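You operate a simulated robot arm through the tools that you are given. There is no shell and no other tool.

You are at the controls of a simulated robot arm. One attempt, no reset.

TASK
Change the cracked grey pad in the holder for the white one.
Fine: loosen the wing nut, drop the old pad in the WORN tray, push the new one home, then tighten the nut.

It is judged by the outcome, as a careful person would: the job done as asked, and still so three seconds after it is handed in. It fails if anything else is knocked over, pushed out of place, dropped, spilled or broken.

THE ROBOT
A 6-joint arm with a two-finger parallel gripper, fixed in place. Base frame: the origin is at the foot of the arm, x ahead of it, y to its left, z up; the work surface is at about z = 860. Lengths are in mm, angles in degrees, forces in N, time in s.
With the tool pointing down near the work surface it reaches from about 240 to 640 mm from the base axis. Its first joint turns from -66.0 to 66.0 degrees. Payload 2.7 kg.
The tool frame sits at the grasp point between the pads (the TCP): z along the fingers, y along the line on which they close. The tips reach 23 mm beyond it. The gripper opens to 94 mm. The fingers are 38 mm wide and 10 mm thick; the gripper's body (54 by 96 mm) begins 39 mm behind the TCP.
Orientation is told as [roll, pitch, yaw] about the base's x, y, z axes, in that order, counted from this pose: with the fingers straight down and closing along the base's y, the tool's x points along the base's -x, its y along +y and its z along -z.

THE INTERFACE
- The arm moves only by the tool send_rows. Its argument "moves" is a list of rows, each an object of numbers (a shift or turn left out is 0, a gripper value left out holds the last): "tx", "ty", "tz": the shift along the tool's x, y, z in units of 40 mm (1.0 is 40 mm); "wx", "wy", "wz": the turn, a rotation vector about the tool's x, y, z in units of 4 degrees (1.0 is 4 degrees); "hand": the closure, from 0 (fully open) to 1 (shut). In form: [{"tx": .., "ty": .., "tz": .., "wx": .., "wy": .., "wz": .., "hand": ..}, ...]. A call has 1 to 20 rows; each row shifts and turns the commanded pose from where the row before left it, along the tool's axes as they then stand. A call with a number of a shift or a turn outside -1 to 1 is refused whole. Rows are played at 5 a second. More than 50 mm and 8.6 degrees between two rows, or a gripper value outside its range, and nothing of the call is played. Where a pose cannot be reached the arm comes as near as it can. A force on the tool above 70 N (or 10 N above the force at the start of the call, whichever is more), or a blocked arm, ends the call early, and 0.2 s more pass. Each finger travels about 45 mm/s and halts on what it meets, pressing with about 34 N; the grip force reading is that of the motor and also rises with nothing between the fingers. The clock runs only during rows and for 0.2 s after the last one: add rows that do not move to give the fingers time. The reply holds the time, the measured pose of the TCP, the force on the tool along the base axes, the opening and the grip force, in the units named above and with some noise, with the torque about the TCP (base axes, N m) and any sound that the robot's microphone picked up.
- Cameras (640 x 400 px; columns grow to the right, rows downward): "scene" is fixed at [69.1, -425, 1409.3]; the picture's right is [0.84, -0.54, 0.00], its down [-0.28, -0.43, -0.86] and it looks along [0.47, 0.72, -0.51] (base axes); focal length 254 px, centre (320, 200). "wrist" rides on the gripper at [86, 16, -75] in the tool frame; the picture's right is [-0.18, 0.98, 0.00], its down [-0.58, -0.11, -0.81] and it looks along [-0.79, -0.15, 0.59] (tool axes); focal length 243 px, centre (320, 200). There is no depth. A picture from a camera that has moved, and an enlarged one, comes with that camera's place and axes in the base frame and with its lens.
- grab_frame(camera): a new picture of that camera. No time passes.
- inspect(camera, box): a new picture of the part [left, top, right, bottom] of that camera's present view, enlarged. No time passes.
- finish_job(): hands the job in; it is judged then, once.

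Places have to be worked out from the pictures, the camera data and where the tool is seen. Open the gripper and draw the arm clear of the work before you hand the job in, unless the task says otherwise.

The tools are called after "Request:" by a JSON object that holds its "api" and its "payload". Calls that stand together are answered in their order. send_rows: Moves the arm, as the interface text tells. Its arguments: {"type":"object","properties":{"moves":{"type":"array","items":{"type":"object","properties":{"tx":{"type":"number"},"ty":{"type":"number"},"tz":{"type":"number"},"wx":{"type":"number"},"wy":{"type":"number"},"wz":{"type":"number"},"hand":{"type":"number"}}}}},"required":["moves"]} The other tools are called the same way: grab_frame (camera) takes a picture; inspect (camera, box) takes an enlarged picture of a part of a camera's view; finish_job () hands the job in.

At the start:

```text
clock: 0.0
ee_pos: [426.3, -88.3, 1226.4]
tcp_rot: [0.1, -0.1, 0.0]
wrist_force: [-0.5, -0.1, 0.6]
moment: [-0.03, 0.0, 0.03]
gripper_width: 93.8
gripper_force: 0.0
```

scene: 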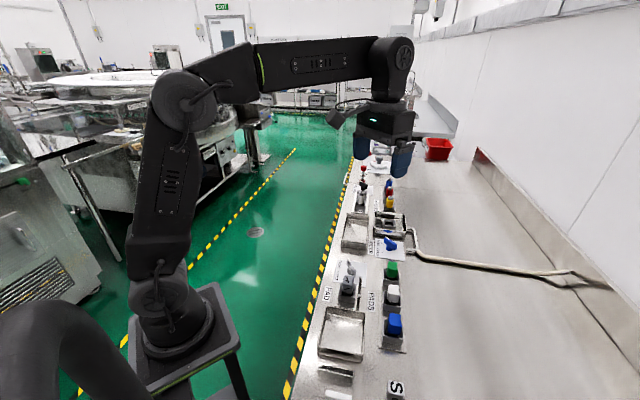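
wrist: 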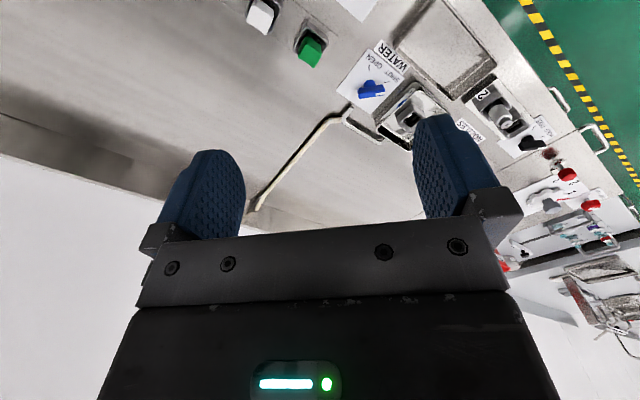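

I'll begin by enlarging parts of the scene to find the holder, the pads and the trays.

Request:
{"api": "inspect", "payload": {"camera": "scene", "box": [300, 240, 460, 400]}}

Request:
{"api": "inspect", "payload": {"camera": "scene", "box": [320, 140, 480, 260]}}

Request:
{"api": "inspect", "payload": {"camera": "wrist", "box": [220, 0, 640, 260]}}

```text
2.50 times, centred on (380, 320) of scene
camera zoom: at [69.1, -425.0, 1409.3], right [0.84, -0.54, 0.0], down [-0.28, -0.43, -0.86], along [0.47, 0.72, -0.51], focal length 636 px, centre (170, -100)
```

zoom: 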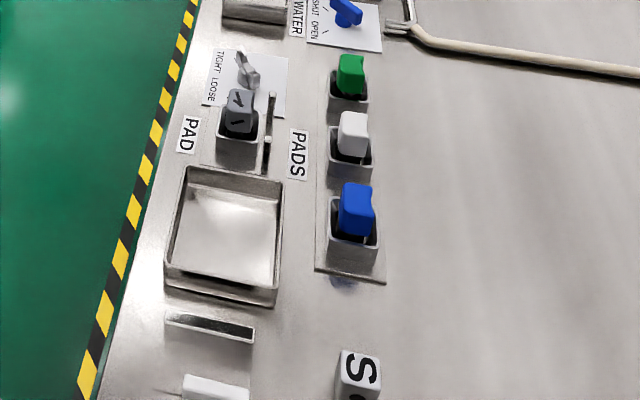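

```text
3.33 times, centred on (400, 200) of scene
camera zoom: at [69.1, -425.0, 1409.3], right [0.84, -0.54, 0.0], down [-0.28, -0.43, -0.86], along [0.47, 0.72, -0.51], focal length 848 px, centre (53, 200)
```

zoom: 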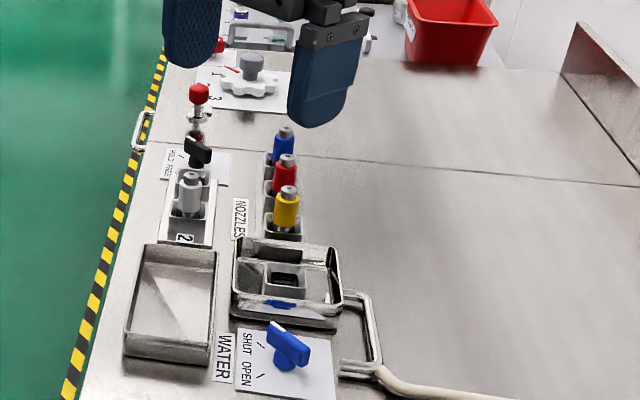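

```text
1.52 times, centred on (430, 130) of wrist
camera zoom: at [339.0, -70.6, 1302.1], right [0.18, 0.98, 0.0], down [0.58, -0.11, 0.81], along [0.79, -0.15, -0.59], focal length 370 px, centre (152, 307)
```

zoom: 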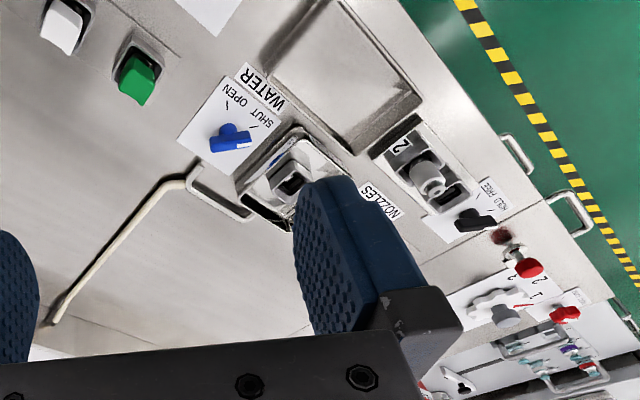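

The pads, holder and trays lie roughly at x 290–480, y -100 to -240, and the fixtures are turned about 45°. I'll enlarge the holder, its wing nut and the labels further.

Request:
{"api": "inspect", "payload": {"camera": "scene", "box": [325, 255, 375, 310]}}

Request:
{"api": "inspect", "payload": {"camera": "scene", "box": [370, 250, 420, 360]}}

Request:
{"api": "inspect", "payload": {"camera": "scene", "box": [300, 300, 420, 400]}}

Request:
{"api": "inspect", "payload": {"camera": "scene", "box": [330, 200, 430, 270]}}

```text
7.27 times, centred on (350, 282) of scene
camera zoom: at [69.1, -425.0, 1409.3], right [0.84, -0.54, 0.0], down [-0.28, -0.43, -0.86], along [0.47, 0.72, -0.51], focal length 1849 px, centre (102, -400)
```

zoom: 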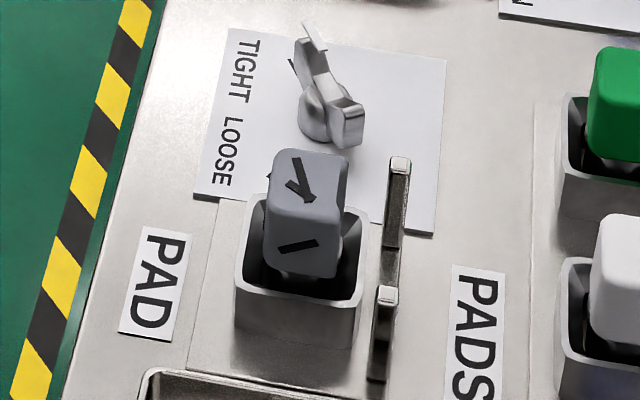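

```text
3.64 times, centred on (395, 305) of scene
camera zoom: at [69.1, -425.0, 1409.3], right [0.84, -0.54, 0.0], down [-0.28, -0.43, -0.86], along [0.47, 0.72, -0.51], focal length 924 px, centre (47, -182)
```

zoom: 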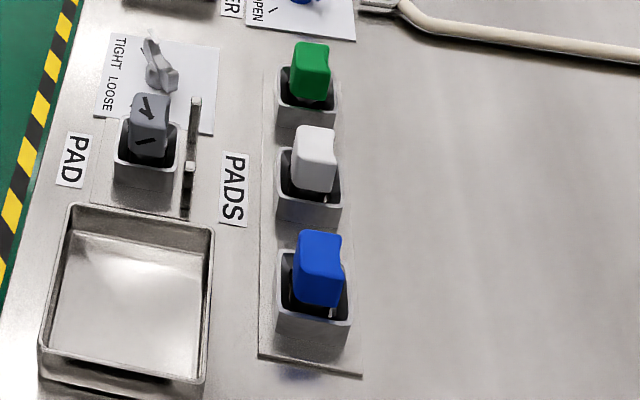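

```text
4.00 times, centred on (360, 350) of scene
camera zoom: at [69.1, -425.0, 1409.3], right [0.84, -0.54, 0.0], down [-0.28, -0.43, -0.86], along [0.47, 0.72, -0.51], focal length 1017 px, centre (160, -400)
```

zoom: 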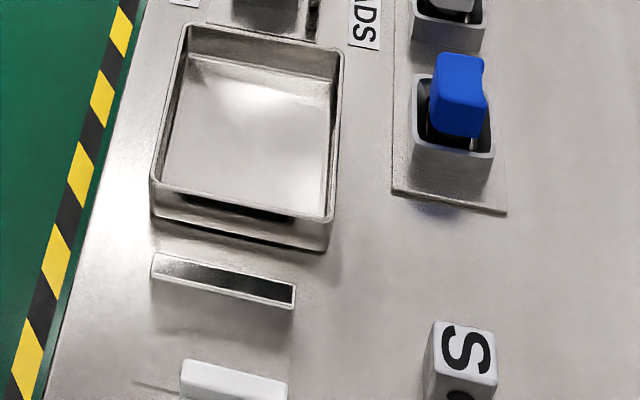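

```text
5.71 times, centred on (380, 235) of scene
camera zoom: at [69.1, -425.0, 1409.3], right [0.84, -0.54, 0.0], down [-0.28, -0.43, -0.86], along [0.47, 0.72, -0.51], focal length 1453 px, centre (-23, 0)
```

zoom: 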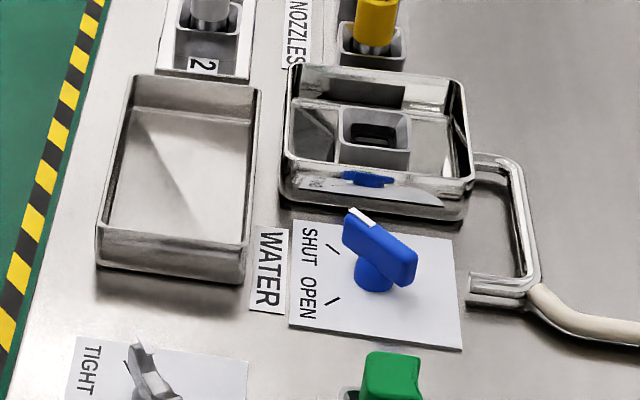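

The grey pad sits in an open cup with two small posts to its right; a wing nut on the TIGHT/LOOSE plate is behind it, and the white pad is the middle one in the PADS rack. I don't see a WORN label yet, so I'll turn the tool by -42° and move back and down to view the holder with the wrist camera.

Request:
{"api": "send_rows", "payload": {"moves": [{"wz": 1}, {"wz": 1}, {"wz": 1}, {"wz": 1}, {"wz": 1}, {"wz": 1}, {"wz": 1}, {"wz": 1}, {"wz": 1}, {"wz": 1}, {"wz": 0.5}, {"tx": 0.767, "ty": -0.12, "tz": 0.8}, {"tx": 0.767, "ty": -0.12, "tz": 0.8}, {"tx": 0.767, "ty": -0.12, "tz": 0.8}, {"tx": 0.767, "ty": -0.12, "tz": 0.8}, {"tx": 0.767, "ty": -0.12, "tz": 0.8}, {"tx": 0.767, "ty": -0.12, "tz": 0.8}, {}]}}

```text
clock: 3.8
ee_pos: [269.6, 16.3, 1033.7]
tcp_rot: [0.1, -0.1, -42.0]
wrist_force: [-0.7, -0.3, 0.0]
moment: [0.0, 0.0, -0.01]
gripper_width: 94.0
gripper_force: 0.1
```

The arm is at (270, 16, 1034), yaw -42°, as commanded. I'll take a wrist picture and a scene picture.

Request:
{"api": "grab_frame", "payload": {"camera": "wrist"}}

Request:
{"api": "grab_frame", "payload": {"camera": "scene"}}

```text
taken
camera wrist: at [215.3, 85.7, 1109.6], right [0.79, 0.61, 0.0], down [0.36, -0.47, 0.81], along [0.49, -0.64, -0.59], focal length 243 px, centre (320, 200)
```

wrist: 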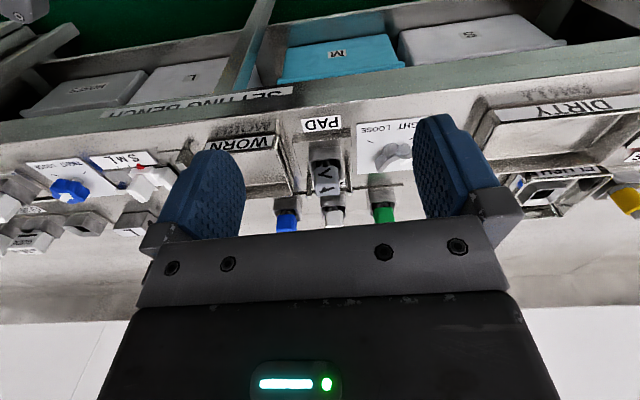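

```text
taken
```

scene: 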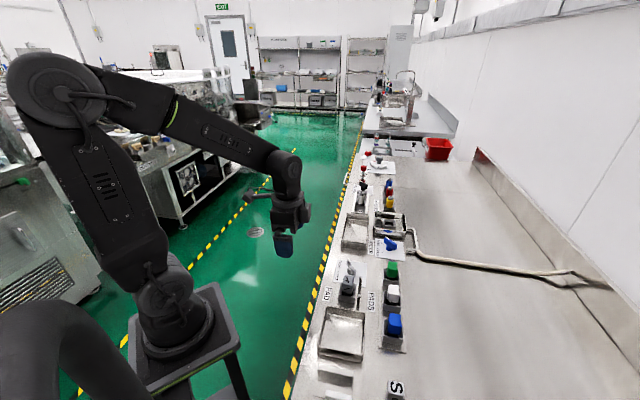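

The tray next to PAD reads WORN and the far one DIRTY. I'll enlarge the holder and wing nut in the wrist view.

Request:
{"api": "inspect", "payload": {"camera": "wrist", "box": [240, 100, 440, 240]}}

Request:
{"api": "inspect", "payload": {"camera": "wrist", "box": [290, 110, 380, 240]}}

Request:
{"api": "inspect", "payload": {"camera": "wrist", "box": [350, 110, 430, 190]}}

```text
2.86 times, centred on (340, 170) of wrist
camera zoom: at [215.3, 85.7, 1109.6], right [0.79, 0.61, 0.0], down [0.36, -0.47, 0.81], along [0.49, -0.64, -0.59], focal length 693 px, centre (263, 286)
```

zoom: 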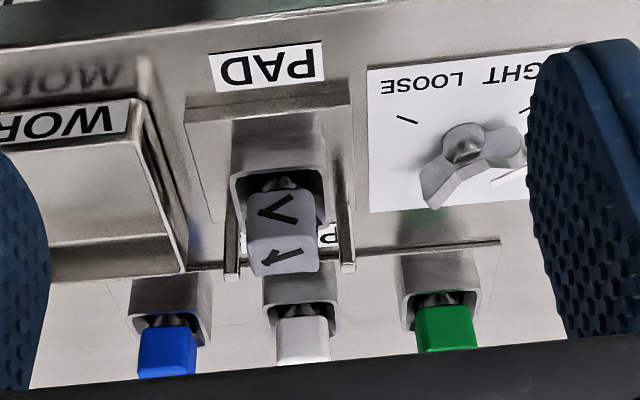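

```text
3.08 times, centred on (335, 175) of wrist
camera zoom: at [215.3, 85.7, 1109.6], right [0.79, 0.61, 0.0], down [0.36, -0.47, 0.81], along [0.49, -0.64, -0.59], focal length 746 px, centre (274, 277)
```

zoom: 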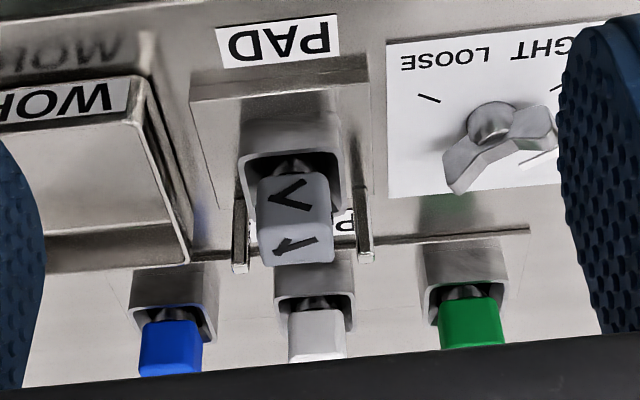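

```text
5.00 times, centred on (390, 150) of wrist
camera zoom: at [215.3, 85.7, 1109.6], right [0.79, 0.61, 0.0], down [0.36, -0.47, 0.81], along [0.49, -0.64, -0.59], focal length 1213 px, centre (-30, 450)
```

zoom: 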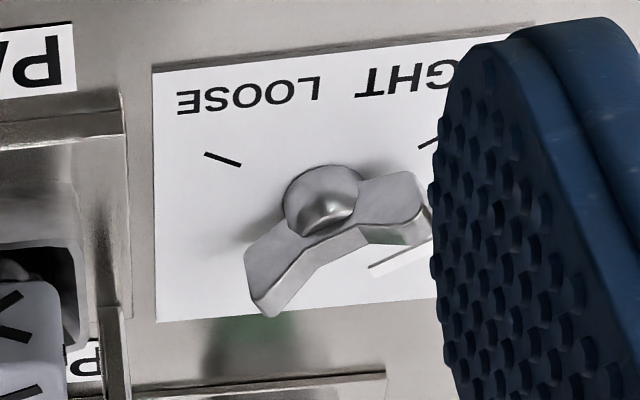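

From both views the grey pad's top is near (367, -96, 920) and the wing nut's hub base near (424, -35, 862). I'll move about 96 mm toward the fixtures and tilt the tool so that the wrist camera looks more steeply down.

Request:
{"api": "send_rows", "payload": {"moves": [{"tx": -0.8, "ty": 0.2, "tz": 0.1}, {"tx": -0.8, "ty": 0.2, "tz": 0.1}, {"tx": -0.8, "ty": 0.2, "tz": 0.1}, {"wy": 1}, {"wy": 1}, {"wy": 1}, {"wy": 1}, {"wy": 1}, {"wy": 1}, {"wy": 1}, {}]}}

Request:
{"api": "grab_frame", "payload": {"camera": "wrist"}}

```text
clock: 6.2
ee_pos: [357.7, -32.4, 1023.2]
tcp_rot: [0.0, 28.0, -42.0]
wrist_force: [-0.3, -0.4, -0.4]
moment: [-0.01, -0.02, 0.01]
gripper_width: 93.8
gripper_force: 0.0
```

```text
taken
camera wrist: at [337.1, 8.4, 1130.1], right [0.78, 0.62, -0.08], down [0.59, -0.68, 0.44], along [0.21, -0.39, -0.89], focal length 243 px, centre (320, 200)
```

wrist: 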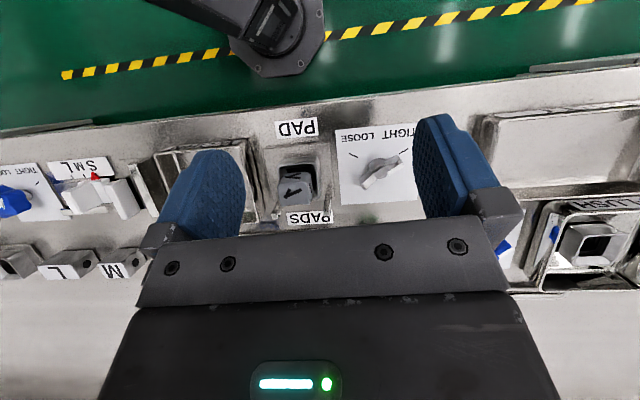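

The tilted view works; I'll enlarge the holder and the wing nut.

Request:
{"api": "inspect", "payload": {"camera": "wrist", "box": [240, 110, 340, 240]}}

Request:
{"api": "inspect", "payload": {"camera": "wrist", "box": [325, 120, 435, 210]}}

```text
3.08 times, centred on (290, 175) of wrist
camera zoom: at [337.1, 8.4, 1130.1], right [0.78, 0.62, -0.08], down [0.59, -0.68, 0.44], along [0.21, -0.39, -0.89], focal length 746 px, centre (412, 277)
```

zoom: 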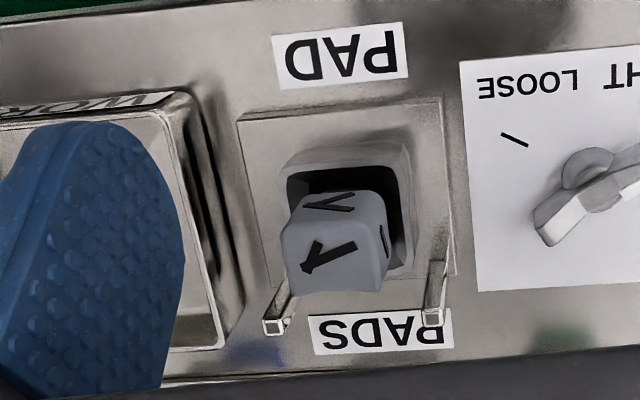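

```text
4.44 times, centred on (380, 165) of wrist
camera zoom: at [337.1, 8.4, 1130.1], right [0.78, 0.62, -0.08], down [0.59, -0.68, 0.44], along [0.21, -0.39, -0.89], focal length 1078 px, centre (53, 356)
```

zoom: 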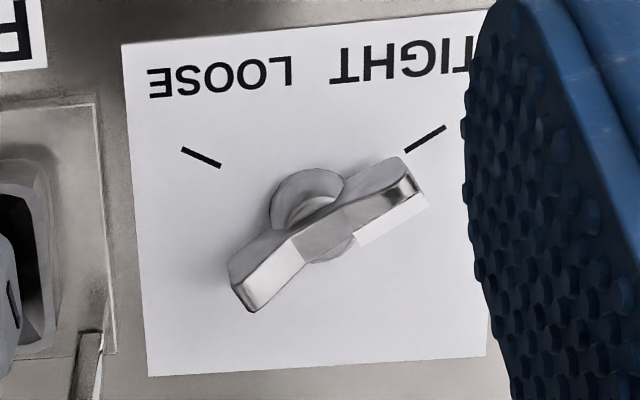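

The wing nut's striped wing points to TIGHT, and the LOOSE mark is about 117° counter-clockwise seen from above. I'll look at the nut and rack more closely with the scene camera now that the arm has moved.

Request:
{"api": "inspect", "payload": {"camera": "scene", "box": [335, 250, 375, 285]}}

Request:
{"api": "inspect", "payload": {"camera": "scene", "box": [375, 270, 415, 320]}}

Request:
{"api": "grab_frame", "payload": {"camera": "scene"}}

```text
11.43 times, centred on (355, 268) of scene
camera zoom: at [69.1, -425.0, 1409.3], right [0.84, -0.54, 0.0], down [-0.28, -0.43, -0.86], along [0.47, 0.72, -0.51], focal length 2906 px, centre (-80, -571)
```

zoom: 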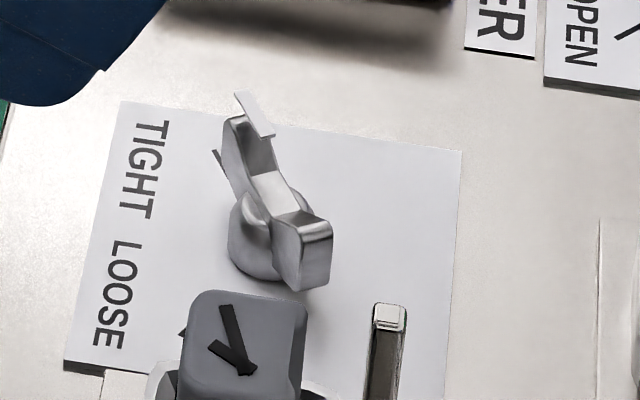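

```text
8.00 times, centred on (395, 295) of scene
camera zoom: at [69.1, -425.0, 1409.3], right [0.84, -0.54, 0.0], down [-0.28, -0.43, -0.86], along [0.47, 0.72, -0.51], focal length 2034 px, centre (-280, -560)
```

zoom: 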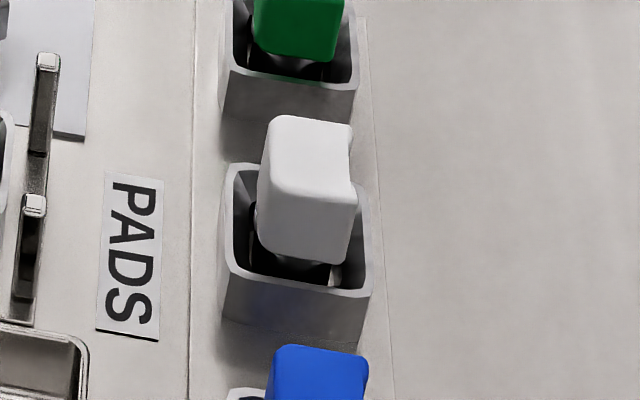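

```text
taken
```

scene: 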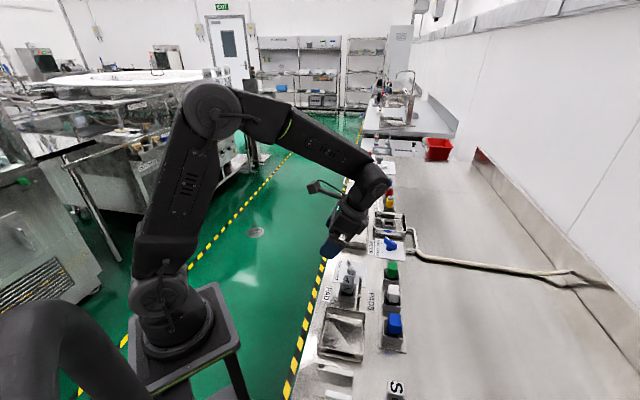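

The nut's bar runs about 72–76° in the base frame, centred near (426, -33) with wing tops near z 888; the fixtures are turned about 45°. I'll level the tool and move over the nut at z≈1000 before turning the fingers across the bar.

Request:
{"api": "send_rows", "payload": {"moves": [{"wy": -1}, {"wy": -1}, {"wy": -1}, {"wy": -1}, {"wy": -1}, {"wy": -1}, {"wy": -1}, {"tx": -0.64, "ty": 0.56, "tz": 0.29}, {"tx": -0.64, "ty": 0.56, "tz": 0.29}, {"wz": 1}, {"wz": 1}, {"wz": 1}, {"wz": 1}, {"wz": 1}, {"wz": 1}, {"wz": 1}, {"wz": 1}, {}]}}

Request:
{"api": "send_rows", "payload": {"moves": [{"wz": 1}, {"wz": 1}, {"wz": 1}, {"wz": 1}, {"wz": 1}, {"wz": 1}, {"wz": 1}, {"wz": 0.75}, {"hand": 0.45}, {}, {}]}}

Request:
{"api": "grab_frame", "payload": {"camera": "wrist"}}

Request:
{"api": "grab_frame", "payload": {"camera": "scene"}}

```text
clock: 10.0
ee_pos: [425.3, -32.9, 999.1]
tcp_rot: [0.1, 0.1, -74.1]
wrist_force: [0.2, 0.0, 0.7]
moment: [0.05, 0.0, -0.02]
gripper_width: 94.0
gripper_force: 0.0
```

```text
clock: 12.4
ee_pos: [425.6, -33.4, 1000.5]
tcp_rot: [0.0, 0.1, -104.9]
wrist_force: [0.3, -0.2, 0.2]
moment: [0.02, -0.01, 0.01]
gripper_width: 51.7
gripper_force: 0.0
```

```text
taken
camera wrist: at [463.0, 47.1, 1075.4], right [0.9, -0.43, 0.0], down [-0.26, -0.53, 0.81], along [-0.35, -0.73, -0.59], focal length 243 px, centre (320, 200)
```

wrist: 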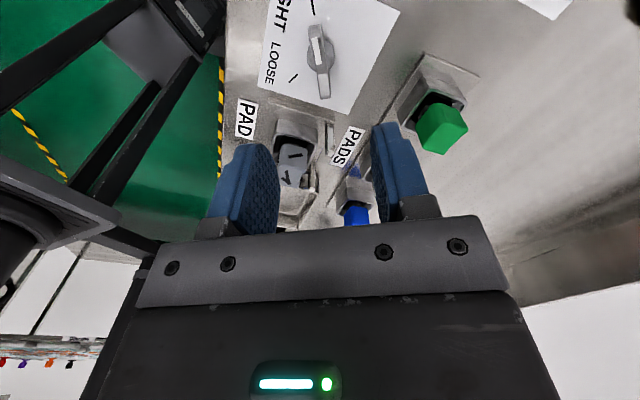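

```text
taken
```

scene: 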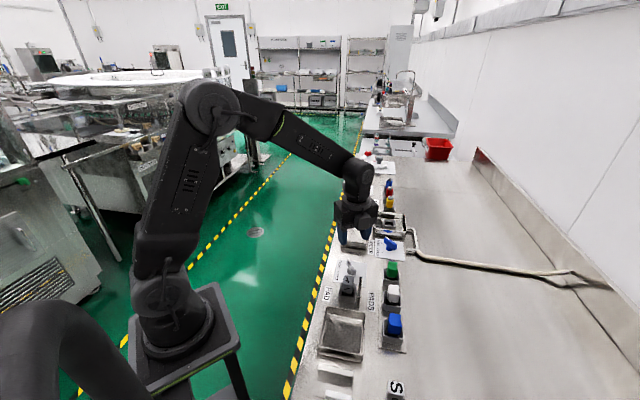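

Yaw -105° is reached and the nut is visible. I'll enlarge it to check the alignment between the bar and the fingers.

Request:
{"api": "inspect", "payload": {"camera": "wrist", "box": [255, 0, 405, 115]}}

Request:
{"api": "inspect", "payload": {"camera": "wrist", "box": [230, 90, 410, 235]}}

```text
3.48 times, centred on (330, 58) of wrist
camera zoom: at [463.0, 47.1, 1075.4], right [0.9, -0.43, 0.0], down [-0.26, -0.53, 0.81], along [-0.35, -0.73, -0.59], focal length 844 px, centre (285, 696)
```

zoom: 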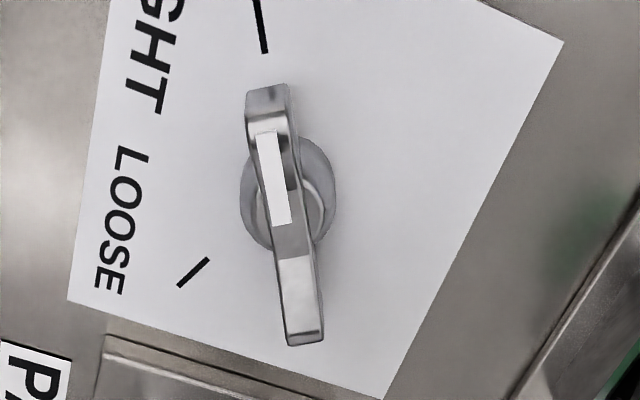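

```text
2.76 times, centred on (320, 162) of wrist
camera zoom: at [463.0, 47.1, 1075.4], right [0.9, -0.43, 0.0], down [-0.26, -0.53, 0.81], along [-0.35, -0.73, -0.59], focal length 669 px, centre (320, 303)
```

zoom: 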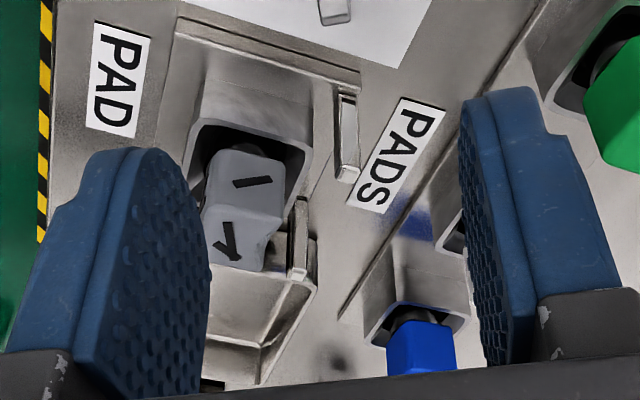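

The bar is centred near (426, -33) at about 74°, which the fingers at yaw -105° span squarely. I'll descend to TCP z≈897, so the tips end around z 874 beside the wings.

Request:
{"api": "send_rows", "payload": {"moves": [{"tz": 0.8}, {"tz": 0.8}, {"tz": 0.6}, {"tz": 0.38}, {}]}}

Request:
{"api": "grab_frame", "payload": {"camera": "wrist"}}

Request:
{"api": "inspect", "payload": {"camera": "scene", "box": [325, 225, 395, 295]}}

```text
clock: 13.6
ee_pos: [425.5, -32.2, 896.9]
tcp_rot: [0.0, 0.0, -105.1]
wrist_force: [0.5, 0.5, 0.3]
moment: [0.03, 0.01, 0.01]
gripper_width: 51.7
gripper_force: 0.0
```

```text
taken
camera wrist: at [463.1, 47.9, 971.3], right [0.9, -0.43, 0.0], down [-0.26, -0.53, 0.81], along [-0.35, -0.73, -0.59], focal length 243 px, centre (320, 200)
```

wrist: 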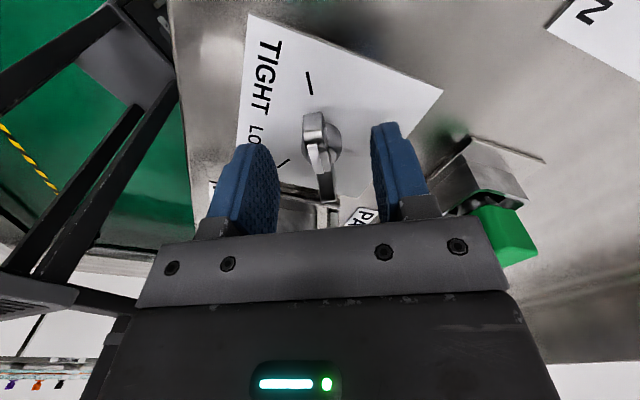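

```text
5.71 times, centred on (360, 260) of scene
camera zoom: at [69.1, -425.0, 1409.3], right [0.84, -0.54, 0.0], down [-0.28, -0.43, -0.86], along [0.47, 0.72, -0.51], focal length 1453 px, centre (91, -143)
```

zoom: 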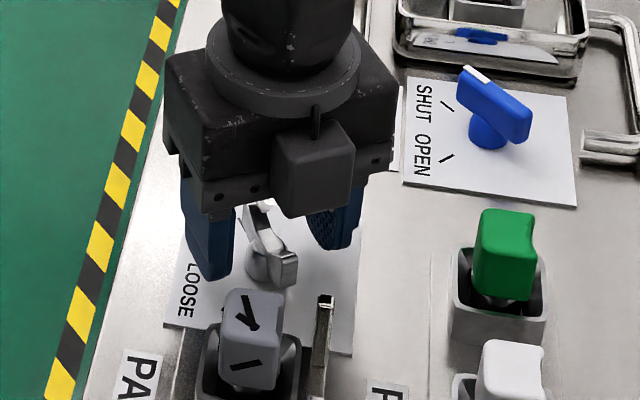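

The fingers straddle the nut. I'll zoom in on the wrist view to check the tip height against the wings.

Request:
{"api": "inspect", "payload": {"camera": "wrist", "box": [220, 70, 440, 240]}}

Request:
{"api": "inspect", "payload": {"camera": "scene", "box": [340, 250, 375, 285]}}

```text
2.35 times, centred on (330, 155) of wrist
camera zoom: at [463.1, 47.9, 971.3], right [0.9, -0.43, 0.0], down [-0.26, -0.53, 0.81], along [-0.35, -0.73, -0.59], focal length 571 px, centre (296, 306)
```

zoom: 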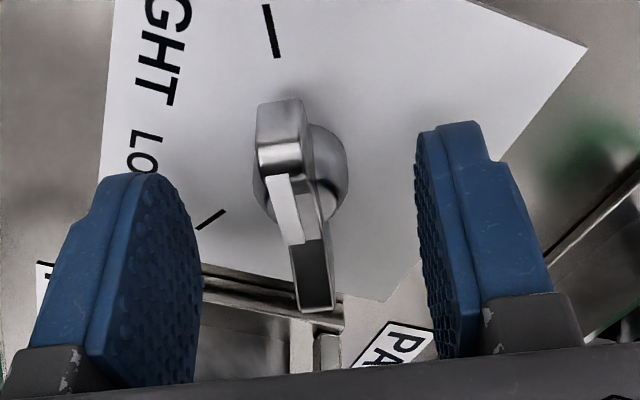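

```text
11.43 times, centred on (358, 268) of scene
camera zoom: at [69.1, -425.0, 1409.3], right [0.84, -0.54, 0.0], down [-0.28, -0.43, -0.86], along [0.47, 0.72, -0.51], focal length 2906 px, centre (-109, -571)
```

zoom: 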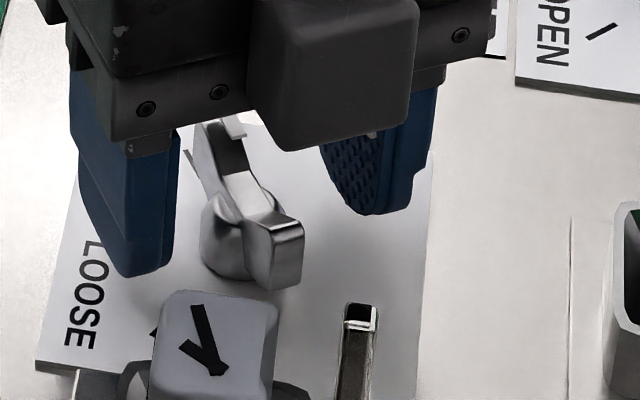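

The tips sit at about z 874 with the wings reaching 888, so there is a good overlap. I'll close on the wings.

Request:
{"api": "send_rows", "payload": {"moves": [{"hand": 0.8}, {"hand": 1}, {}, {}, {}]}}

Request:
{"api": "inspect", "payload": {"camera": "wrist", "box": [220, 70, 440, 240]}}

```text
clock: 14.8
ee_pos: [425.6, -33.3, 897.2]
tcp_rot: [0.1, 0.1, -105.0]
wrist_force: [6.7, -1.9, -4.6]
moment: [-0.03, -0.16, 0.02]
gripper_width: 17.5
gripper_force: 45.1
```

```text
2.35 times, centred on (330, 155) of wrist
camera zoom: at [463.6, 47.8, 971.8], right [0.9, -0.43, 0.0], down [-0.26, -0.53, 0.81], along [-0.35, -0.73, -0.59], focal length 571 px, centre (296, 306)
```

zoom: 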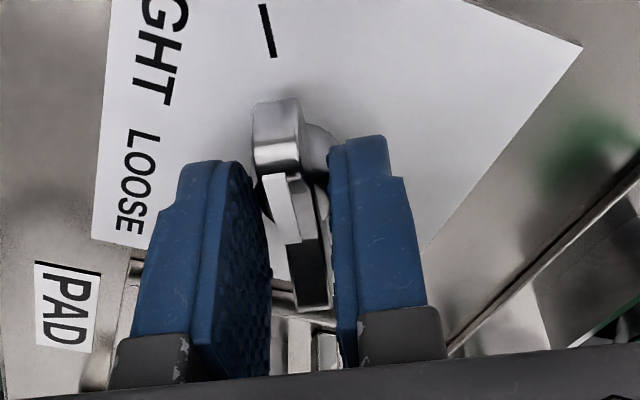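

The width of 17.5 mm suggests the fingers met the round hub rather than the thinner wings. I'll open slightly, raise about 6 mm, shift slightly toward +x where the force points, and close again.

Request:
{"api": "send_rows", "payload": {"moves": [{"hand": 0.65}, {}, {"tz": -0.15, "ty": 0.02}, {"hand": 0.65}, {"hand": 1}, {}, {}, {}]}}

Request:
{"api": "inspect", "payload": {"camera": "wrist", "box": [220, 70, 440, 240]}}

Request:
{"api": "inspect", "payload": {"camera": "scene", "box": [340, 250, 375, 285]}}

```text
clock: 16.6
ee_pos: [426.4, -32.7, 903.0]
tcp_rot: [-0.1, -0.1, -105.0]
wrist_force: [-5.4, 1.0, 3.6]
moment: [0.08, 0.08, 0.02]
gripper_width: 9.0
gripper_force: 45.2
```

```text
2.35 times, centred on (330, 155) of wrist
camera zoom: at [463.7, 47.3, 977.6], right [0.9, -0.43, 0.0], down [-0.26, -0.53, 0.81], along [-0.35, -0.73, -0.59], focal length 571 px, centre (296, 306)
```

zoom: 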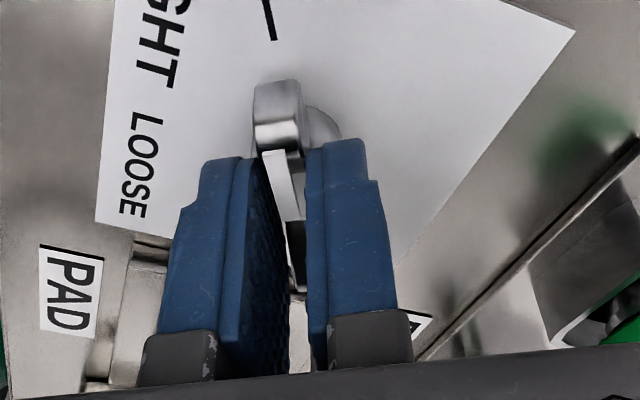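

```text
11.43 times, centred on (358, 268) of scene
camera zoom: at [68.9, -424.9, 1409.3], right [0.84, -0.54, 0.0], down [-0.28, -0.43, -0.86], along [0.47, 0.72, -0.51], focal length 2906 px, centre (-109, -571)
```

zoom: 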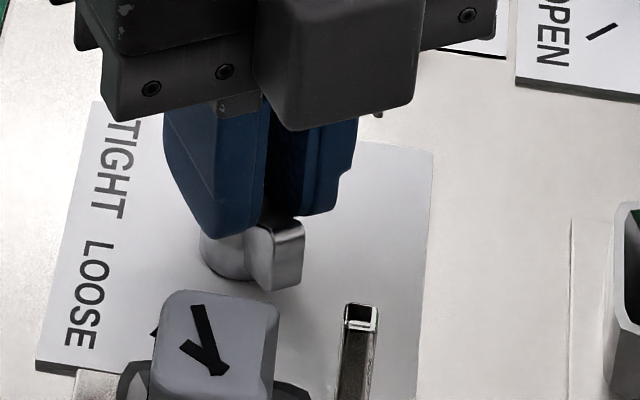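

Now the width is 9 mm, so the wings themselves are gripped. I'll trim the centre by 0.4 mm and turn counter-clockwise by 24° toward LOOSE, watching the forces.

Request:
{"api": "send_rows", "payload": {"moves": [{"ty": -0.01}, {"wz": -0.5}, {"wz": -0.5}, {"wz": -1}, {"wz": -1}, {"wz": -1}, {"wz": -1}, {"wz": -1}, {}]}}

Request:
{"api": "inspect", "payload": {"camera": "wrist", "box": [220, 70, 440, 240]}}

```text
clock: 18.6
ee_pos: [425.8, -33.8, 902.6]
tcp_rot: [0.0, 0.0, -81.0]
wrist_force: [-2.1, 4.0, -0.2]
moment: [0.67, 0.23, 0.0]
gripper_width: 8.8
gripper_force: 45.0
```

```text
2.35 times, centred on (330, 155) of wrist
camera zoom: at [427.7, 56.0, 977.6], right [1.0, -0.03, 0.0], down [-0.02, -0.59, 0.81], along [-0.02, -0.81, -0.59], focal length 571 px, centre (296, 306)
```

zoom: 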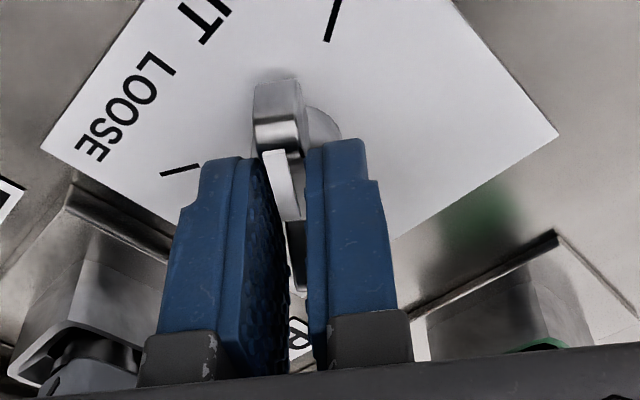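

The nut turns with the fingers and the forces are small. I'll continue another 48°.

Request:
{"api": "send_rows", "payload": {"moves": [{"wz": -1}, {"wz": -1}, {"wz": -1}, {"wz": -1}, {"wz": -1}, {"wz": -1}, {"wz": -1}, {"wz": -1}, {"wz": -1}, {"wz": -1}, {"wz": -1}, {"wz": -1}, {}]}}

Request:
{"api": "inspect", "payload": {"camera": "wrist", "box": [220, 70, 440, 240]}}

```text
clock: 21.4
ee_pos: [425.0, -33.7, 903.9]
tcp_rot: [0.1, 0.1, -33.0]
wrist_force: [-15.2, 0.4, 1.0]
moment: [0.14, 0.43, -0.01]
gripper_width: 8.7
gripper_force: 44.9
```

```text
2.35 times, centred on (330, 155) of wrist
camera zoom: at [361.1, 28.3, 977.6], right [0.69, 0.72, 0.0], down [0.43, -0.41, 0.81], along [0.58, -0.56, -0.59], focal length 571 px, centre (296, 306)
```

zoom: 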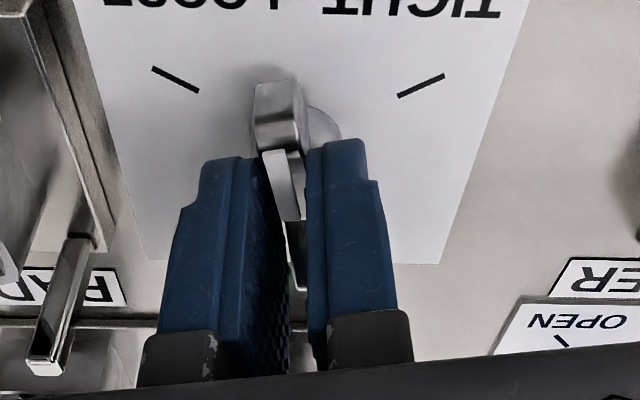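

The nut has turned 72° so far; a side force of -15 N in x suggests the axis lies slightly to -x. I'll trim the centre and turn 40° more.

Request:
{"api": "send_rows", "payload": {"moves": [{"tx": 0.018, "ty": -0.012}, {"wz": -1}, {"wz": -1}, {"wz": -1}, {"wz": -1}, {"wz": -1}, {"wz": -1}, {"wz": -1}, {"wz": -1}, {"wz": -1}, {"wz": -1}, {}]}}

Request:
{"api": "inspect", "payload": {"camera": "wrist", "box": [220, 70, 440, 240]}}

```text
clock: 24.0
ee_pos: [424.7, -35.3, 903.0]
tcp_rot: [0.0, 0.0, 7.0]
wrist_force: [-4.5, -12.4, -13.4]
moment: [-0.22, -0.11, -0.03]
gripper_width: 8.7
gripper_force: 44.7
```

```text
2.35 times, centred on (330, 155) of wrist
camera zoom: at [336.8, -27.4, 977.5], right [0.06, 1.0, 0.0], down [0.59, -0.04, 0.81], along [0.81, -0.05, -0.59], focal length 571 px, centre (296, 306)
```

zoom: 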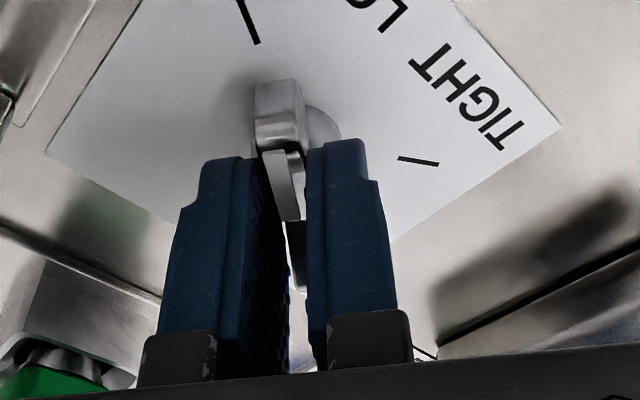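

The LOOSE mark is now about 8° from the wing's line. I'll turn the last 8°, stepping gently.

Request:
{"api": "send_rows", "payload": {"moves": [{"wz": -1}, {"wz": -0.5}, {"wz": -0.5}, {}]}}

Request:
{"api": "inspect", "payload": {"camera": "wrist", "box": [220, 70, 440, 240]}}

Request:
{"api": "inspect", "payload": {"camera": "scene", "box": [330, 245, 380, 300]}}

```text
clock: 25.0
ee_pos: [425.2, -35.2, 902.2]
tcp_rot: [0.1, 0.0, 15.0]
wrist_force: [-3.4, -18.7, -18.0]
moment: [-0.18, -0.52, 0.01]
gripper_width: 8.9
gripper_force: 44.9
```

```text
2.35 times, centred on (330, 155) of wrist
camera zoom: at [336.9, -39.8, 977.5], right [-0.08, 1.0, 0.0], down [0.59, 0.04, 0.81], along [0.8, 0.06, -0.59], focal length 571 px, centre (296, 306)
```

zoom: 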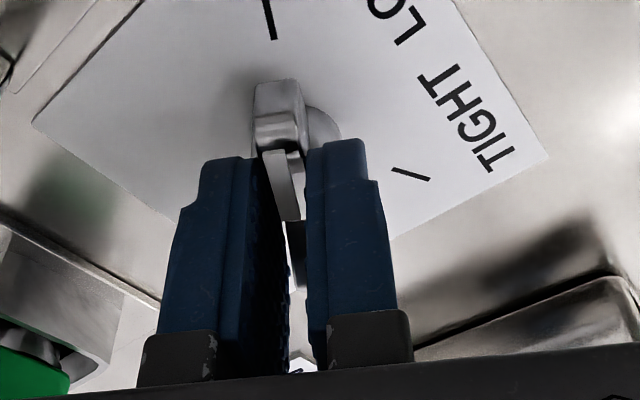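

```text
7.27 times, centred on (355, 272) of scene
camera zoom: at [69.3, -425.4, 1409.2], right [0.84, -0.54, 0.0], down [-0.28, -0.43, -0.86], along [0.47, 0.72, -0.51], focal length 1849 px, centre (66, -327)
```

zoom: 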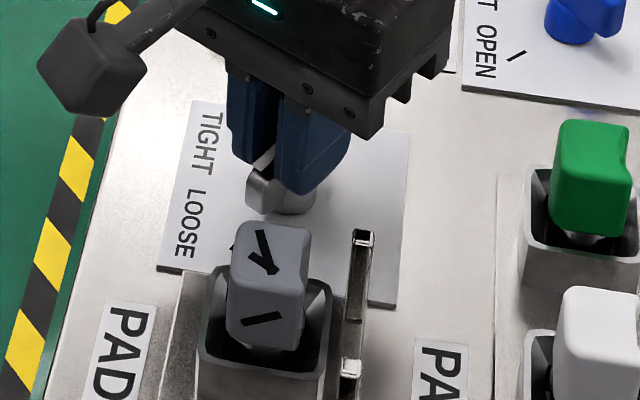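

The wing now points at LOOSE just as it did at TIGHT before. I'll open the fingers and rise 100 mm to look.

Request:
{"api": "send_rows", "payload": {"moves": [{"hand": 0.8}, {"hand": 0.45}, {}, {"tz": -0.6}, {"tz": -0.9}, {"tz": -0.9}, {}]}}

Request:
{"api": "grab_frame", "payload": {"camera": "wrist"}}

Request:
{"api": "inspect", "payload": {"camera": "scene", "box": [330, 245, 380, 300]}}

```text
clock: 26.6
ee_pos: [424.4, -32.6, 999.6]
tcp_rot: [0.0, -0.2, 15.0]
wrist_force: [0.0, -0.3, -0.1]
moment: [0.01, -0.03, -0.01]
gripper_width: 51.6
gripper_force: 0.1
```

```text
taken
camera wrist: at [336.6, -38.6, 1074.2], right [-0.08, 1.0, 0.0], down [0.59, 0.04, 0.81], along [0.8, 0.06, -0.59], focal length 243 px, centre (320, 200)
```

wrist: 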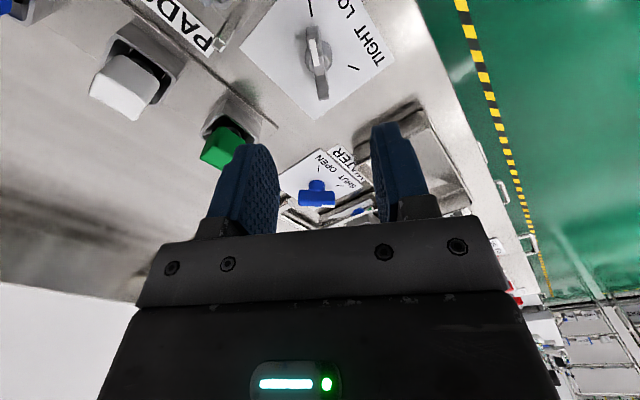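

```text
7.27 times, centred on (355, 272) of scene
camera zoom: at [69.1, -425.0, 1409.3], right [0.84, -0.54, 0.0], down [-0.28, -0.43, -0.86], along [0.47, 0.72, -0.51], focal length 1849 px, centre (66, -327)
```

zoom: 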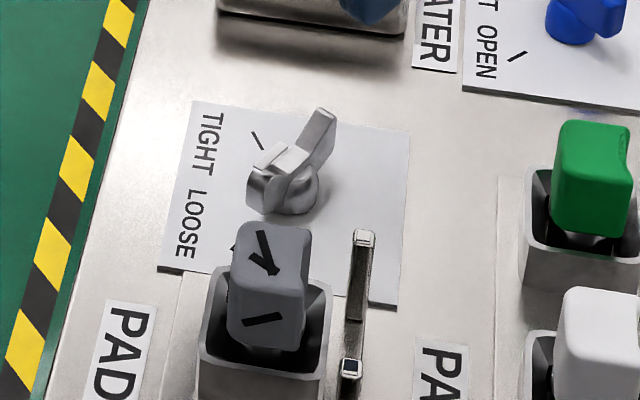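

Request:
{"api": "inspect", "payload": {"camera": "wrist", "box": [240, 0, 400, 115]}}

```text
3.48 times, centred on (320, 58) of wrist
camera zoom: at [336.6, -38.6, 1074.2], right [-0.08, 1.0, 0.0], down [0.59, 0.04, 0.81], along [0.8, 0.06, -0.59], focal length 844 px, centre (320, 696)
```

zoom: 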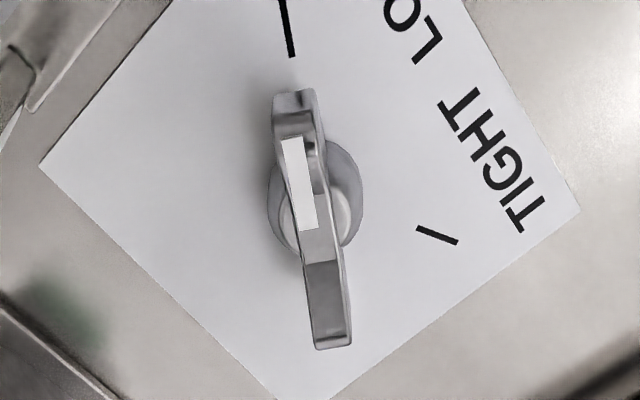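

The pointer matches the LOOSE mark, so the nut is loosened. Next I turn to yaw -45° so the fingers close on the pad's flat sides along the strip, and move above the grey pad.

Request:
{"api": "send_rows", "payload": {"moves": [{"wz": 1}, {"wz": 1}, {"wz": 1}, {"wz": 1}, {"wz": 1}, {"wz": 1}, {"wz": 1}, {"wz": 1}, {"wz": 1}, {"wz": 1}, {"wz": 1}, {"wz": 1}, {"wz": 1}, {"wz": 1}, {"wz": 1}, {"tx": -0.035, "ty": -0.712}, {"tx": -0.035, "ty": -0.712}, {"tx": -0.035, "ty": -0.711}, {}]}}

Request:
{"api": "grab_frame", "payload": {"camera": "wrist"}}

Request:
{"api": "inspect", "payload": {"camera": "wrist", "box": [230, 0, 420, 140]}}

Request:
{"api": "inspect", "payload": {"camera": "scene", "box": [320, 230, 390, 310]}}

```text
clock: 30.6
ee_pos: [367.4, -98.2, 999.1]
tcp_rot: [0.1, 0.0, -45.0]
wrist_force: [-0.9, 0.0, 0.4]
moment: [0.01, -0.01, -0.01]
gripper_width: 51.8
gripper_force: 0.2
```

```text
taken
camera wrist: at [317.7, -23.9, 1074.3], right [0.83, 0.56, 0.0], down [0.33, -0.49, 0.81], along [0.46, -0.67, -0.59], focal length 243 px, centre (320, 200)
```

wrist: 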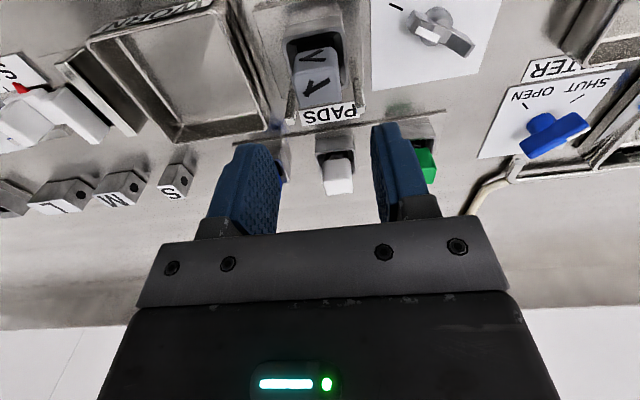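

```text
2.86 times, centred on (325, 70) of wrist
camera zoom: at [317.7, -23.9, 1074.3], right [0.83, 0.56, 0.0], down [0.33, -0.49, 0.81], along [0.46, -0.67, -0.59], focal length 693 px, centre (306, 571)
```

zoom: 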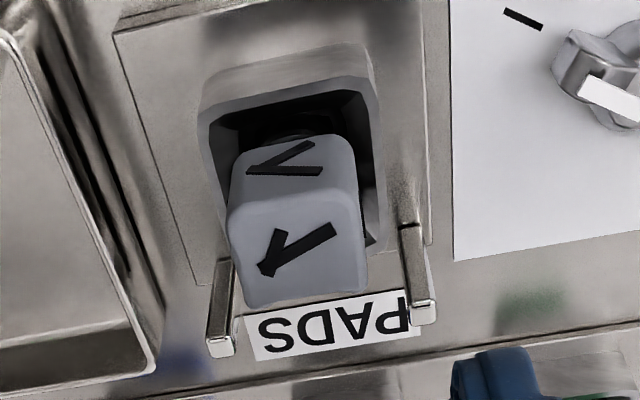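

```text
5.00 times, centred on (355, 270) of scene
camera zoom: at [69.1, -425.0, 1409.3], right [0.84, -0.54, 0.0], down [-0.28, -0.43, -0.86], along [0.47, 0.72, -0.51], focal length 1271 px, centre (145, -150)
```

zoom: 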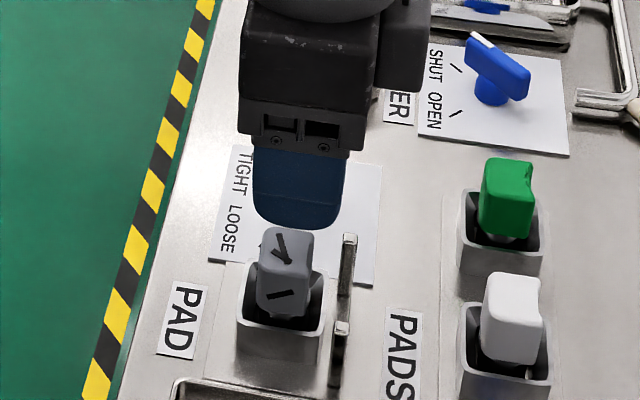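

The grey pad's top measures about 28 × 23 mm, centred (366, -96, 920) and squarely at 45°. I'll make a small correction and descend to z≈915 with the tips just above the cup rim (888).

Request:
{"api": "send_rows", "payload": {"moves": [{"tx": 0.04, "ty": 0.01, "tz": 0.7}, {"tz": 0.7}, {"tz": 0.5}, {"tz": 0.2}, {}]}}

Request:
{"api": "inspect", "payload": {"camera": "wrist", "box": [220, 70, 440, 240]}}

Request:
{"api": "inspect", "payload": {"camera": "scene", "box": [320, 240, 380, 310]}}

```text
clock: 31.8
ee_pos: [367.3, -95.9, 915.6]
tcp_rot: [0.0, 0.0, -45.0]
wrist_force: [-0.9, -0.5, 0.2]
moment: [0.04, 0.0, 0.03]
gripper_width: 51.9
gripper_force: 0.0
```

```text
2.35 times, centred on (330, 155) of wrist
camera zoom: at [316.6, -22.1, 989.8], right [0.83, 0.56, 0.0], down [0.33, -0.49, 0.81], along [0.46, -0.67, -0.59], focal length 571 px, centre (296, 306)
```

zoom: 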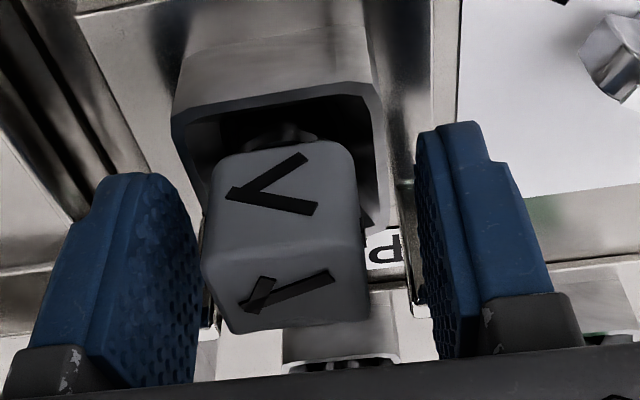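

```text
5.71 times, centred on (350, 275) of scene
camera zoom: at [69.1, -425.0, 1409.3], right [0.84, -0.54, 0.0], down [-0.28, -0.43, -0.86], along [0.47, 0.72, -0.51], focal length 1453 px, centre (149, -229)
```

zoom: 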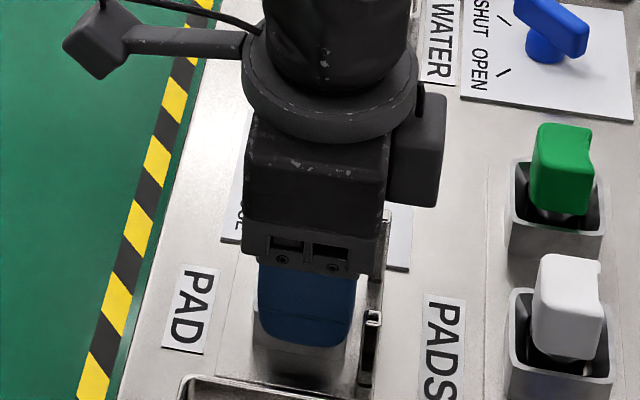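

The pad sits between the fingers, about 1–2 mm toward the left one. I'll shift that way and close.

Request:
{"api": "send_rows", "payload": {"moves": [{"ty": -0.03}, {"hand": 0.6}, {"hand": 0.7}, {"hand": 0.85}, {}, {}]}}

Request:
{"api": "inspect", "payload": {"camera": "wrist", "box": [220, 70, 440, 240]}}

```text
clock: 33.2
ee_pos: [364.1, -96.6, 914.9]
tcp_rot: [0.0, 0.0, -45.0]
wrist_force: [-2.8, -4.1, 0.3]
moment: [-0.13, 0.11, -0.01]
gripper_width: 29.2
gripper_force: 33.7
```

```text
2.35 times, centred on (330, 155) of wrist
camera zoom: at [315.5, -22.8, 990.1], right [0.83, 0.56, 0.0], down [0.33, -0.49, 0.81], along [0.46, -0.67, -0.59], focal length 571 px, centre (296, 306)
```

zoom: 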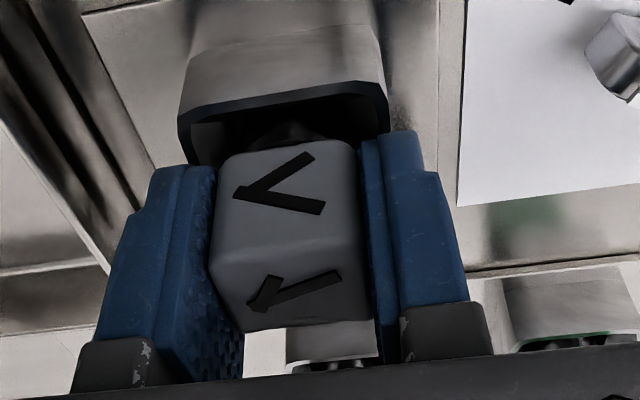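

The pad is gripped at 29.2 mm width. I'll trim 0.3 mm for the side force and lift slowly a few millimetres, watching the force.

Request:
{"api": "send_rows", "payload": {"moves": [{"ty": -0.008, "hand": 1}, {}, {}, {"tz": -0.05}, {"tz": -0.05}, {}]}}

```text
clock: 34.6
ee_pos: [364.9, -98.1, 919.2]
tcp_rot: [0.1, 0.0, -44.9]
wrist_force: [0.1, -0.3, -0.9]
moment: [0.04, 0.0, -0.04]
gripper_width: 29.2
gripper_force: 34.2
```

The pad rises freely. I'll lift it clear to about z 1000 and look.

Request:
{"api": "send_rows", "payload": {"moves": [{"tz": -0.2}, {"tz": -0.3}, {"tz": -0.5}, {"tz": -0.5}, {"tz": -0.6}, {}]}}

Request:
{"api": "grab_frame", "payload": {"camera": "wrist"}}

Request:
{"api": "inspect", "payload": {"camera": "scene", "box": [310, 210, 390, 310]}}

```text
clock: 36.0
ee_pos: [366.1, -96.8, 1003.0]
tcp_rot: [0.1, -0.1, -45.0]
wrist_force: [-0.7, -0.6, -1.0]
moment: [0.0, 0.01, 0.03]
gripper_width: 29.4
gripper_force: 34.0
```

```text
taken
camera wrist: at [315.5, -23.4, 1077.8], right [0.83, 0.56, 0.0], down [0.33, -0.49, 0.81], along [0.46, -0.67, -0.59], focal length 243 px, centre (320, 200)
```

wrist: 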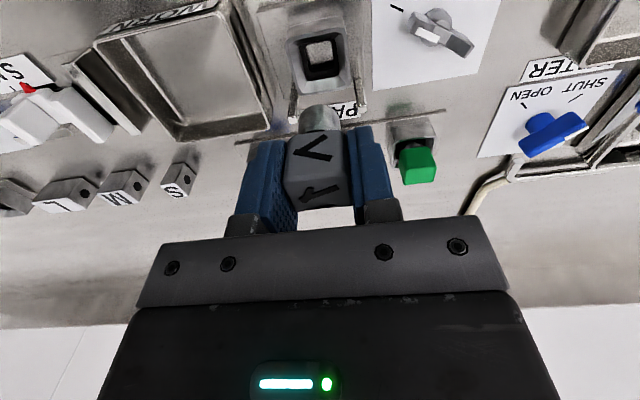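

```text
4.00 times, centred on (350, 260) of scene
camera zoom: at [69.1, -425.0, 1409.3], right [0.84, -0.54, 0.0], down [-0.28, -0.43, -0.86], along [0.47, 0.72, -0.51], focal length 1017 px, centre (200, -40)
```

zoom: 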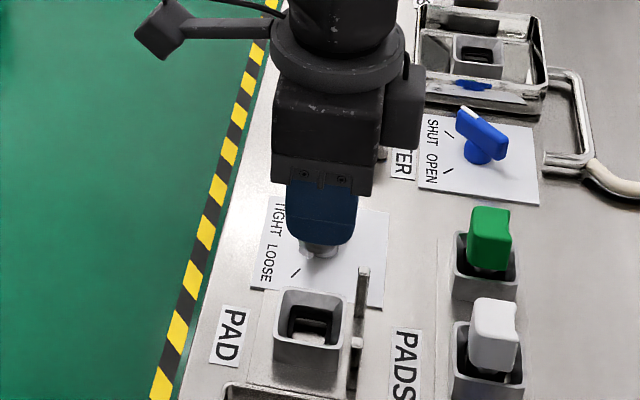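

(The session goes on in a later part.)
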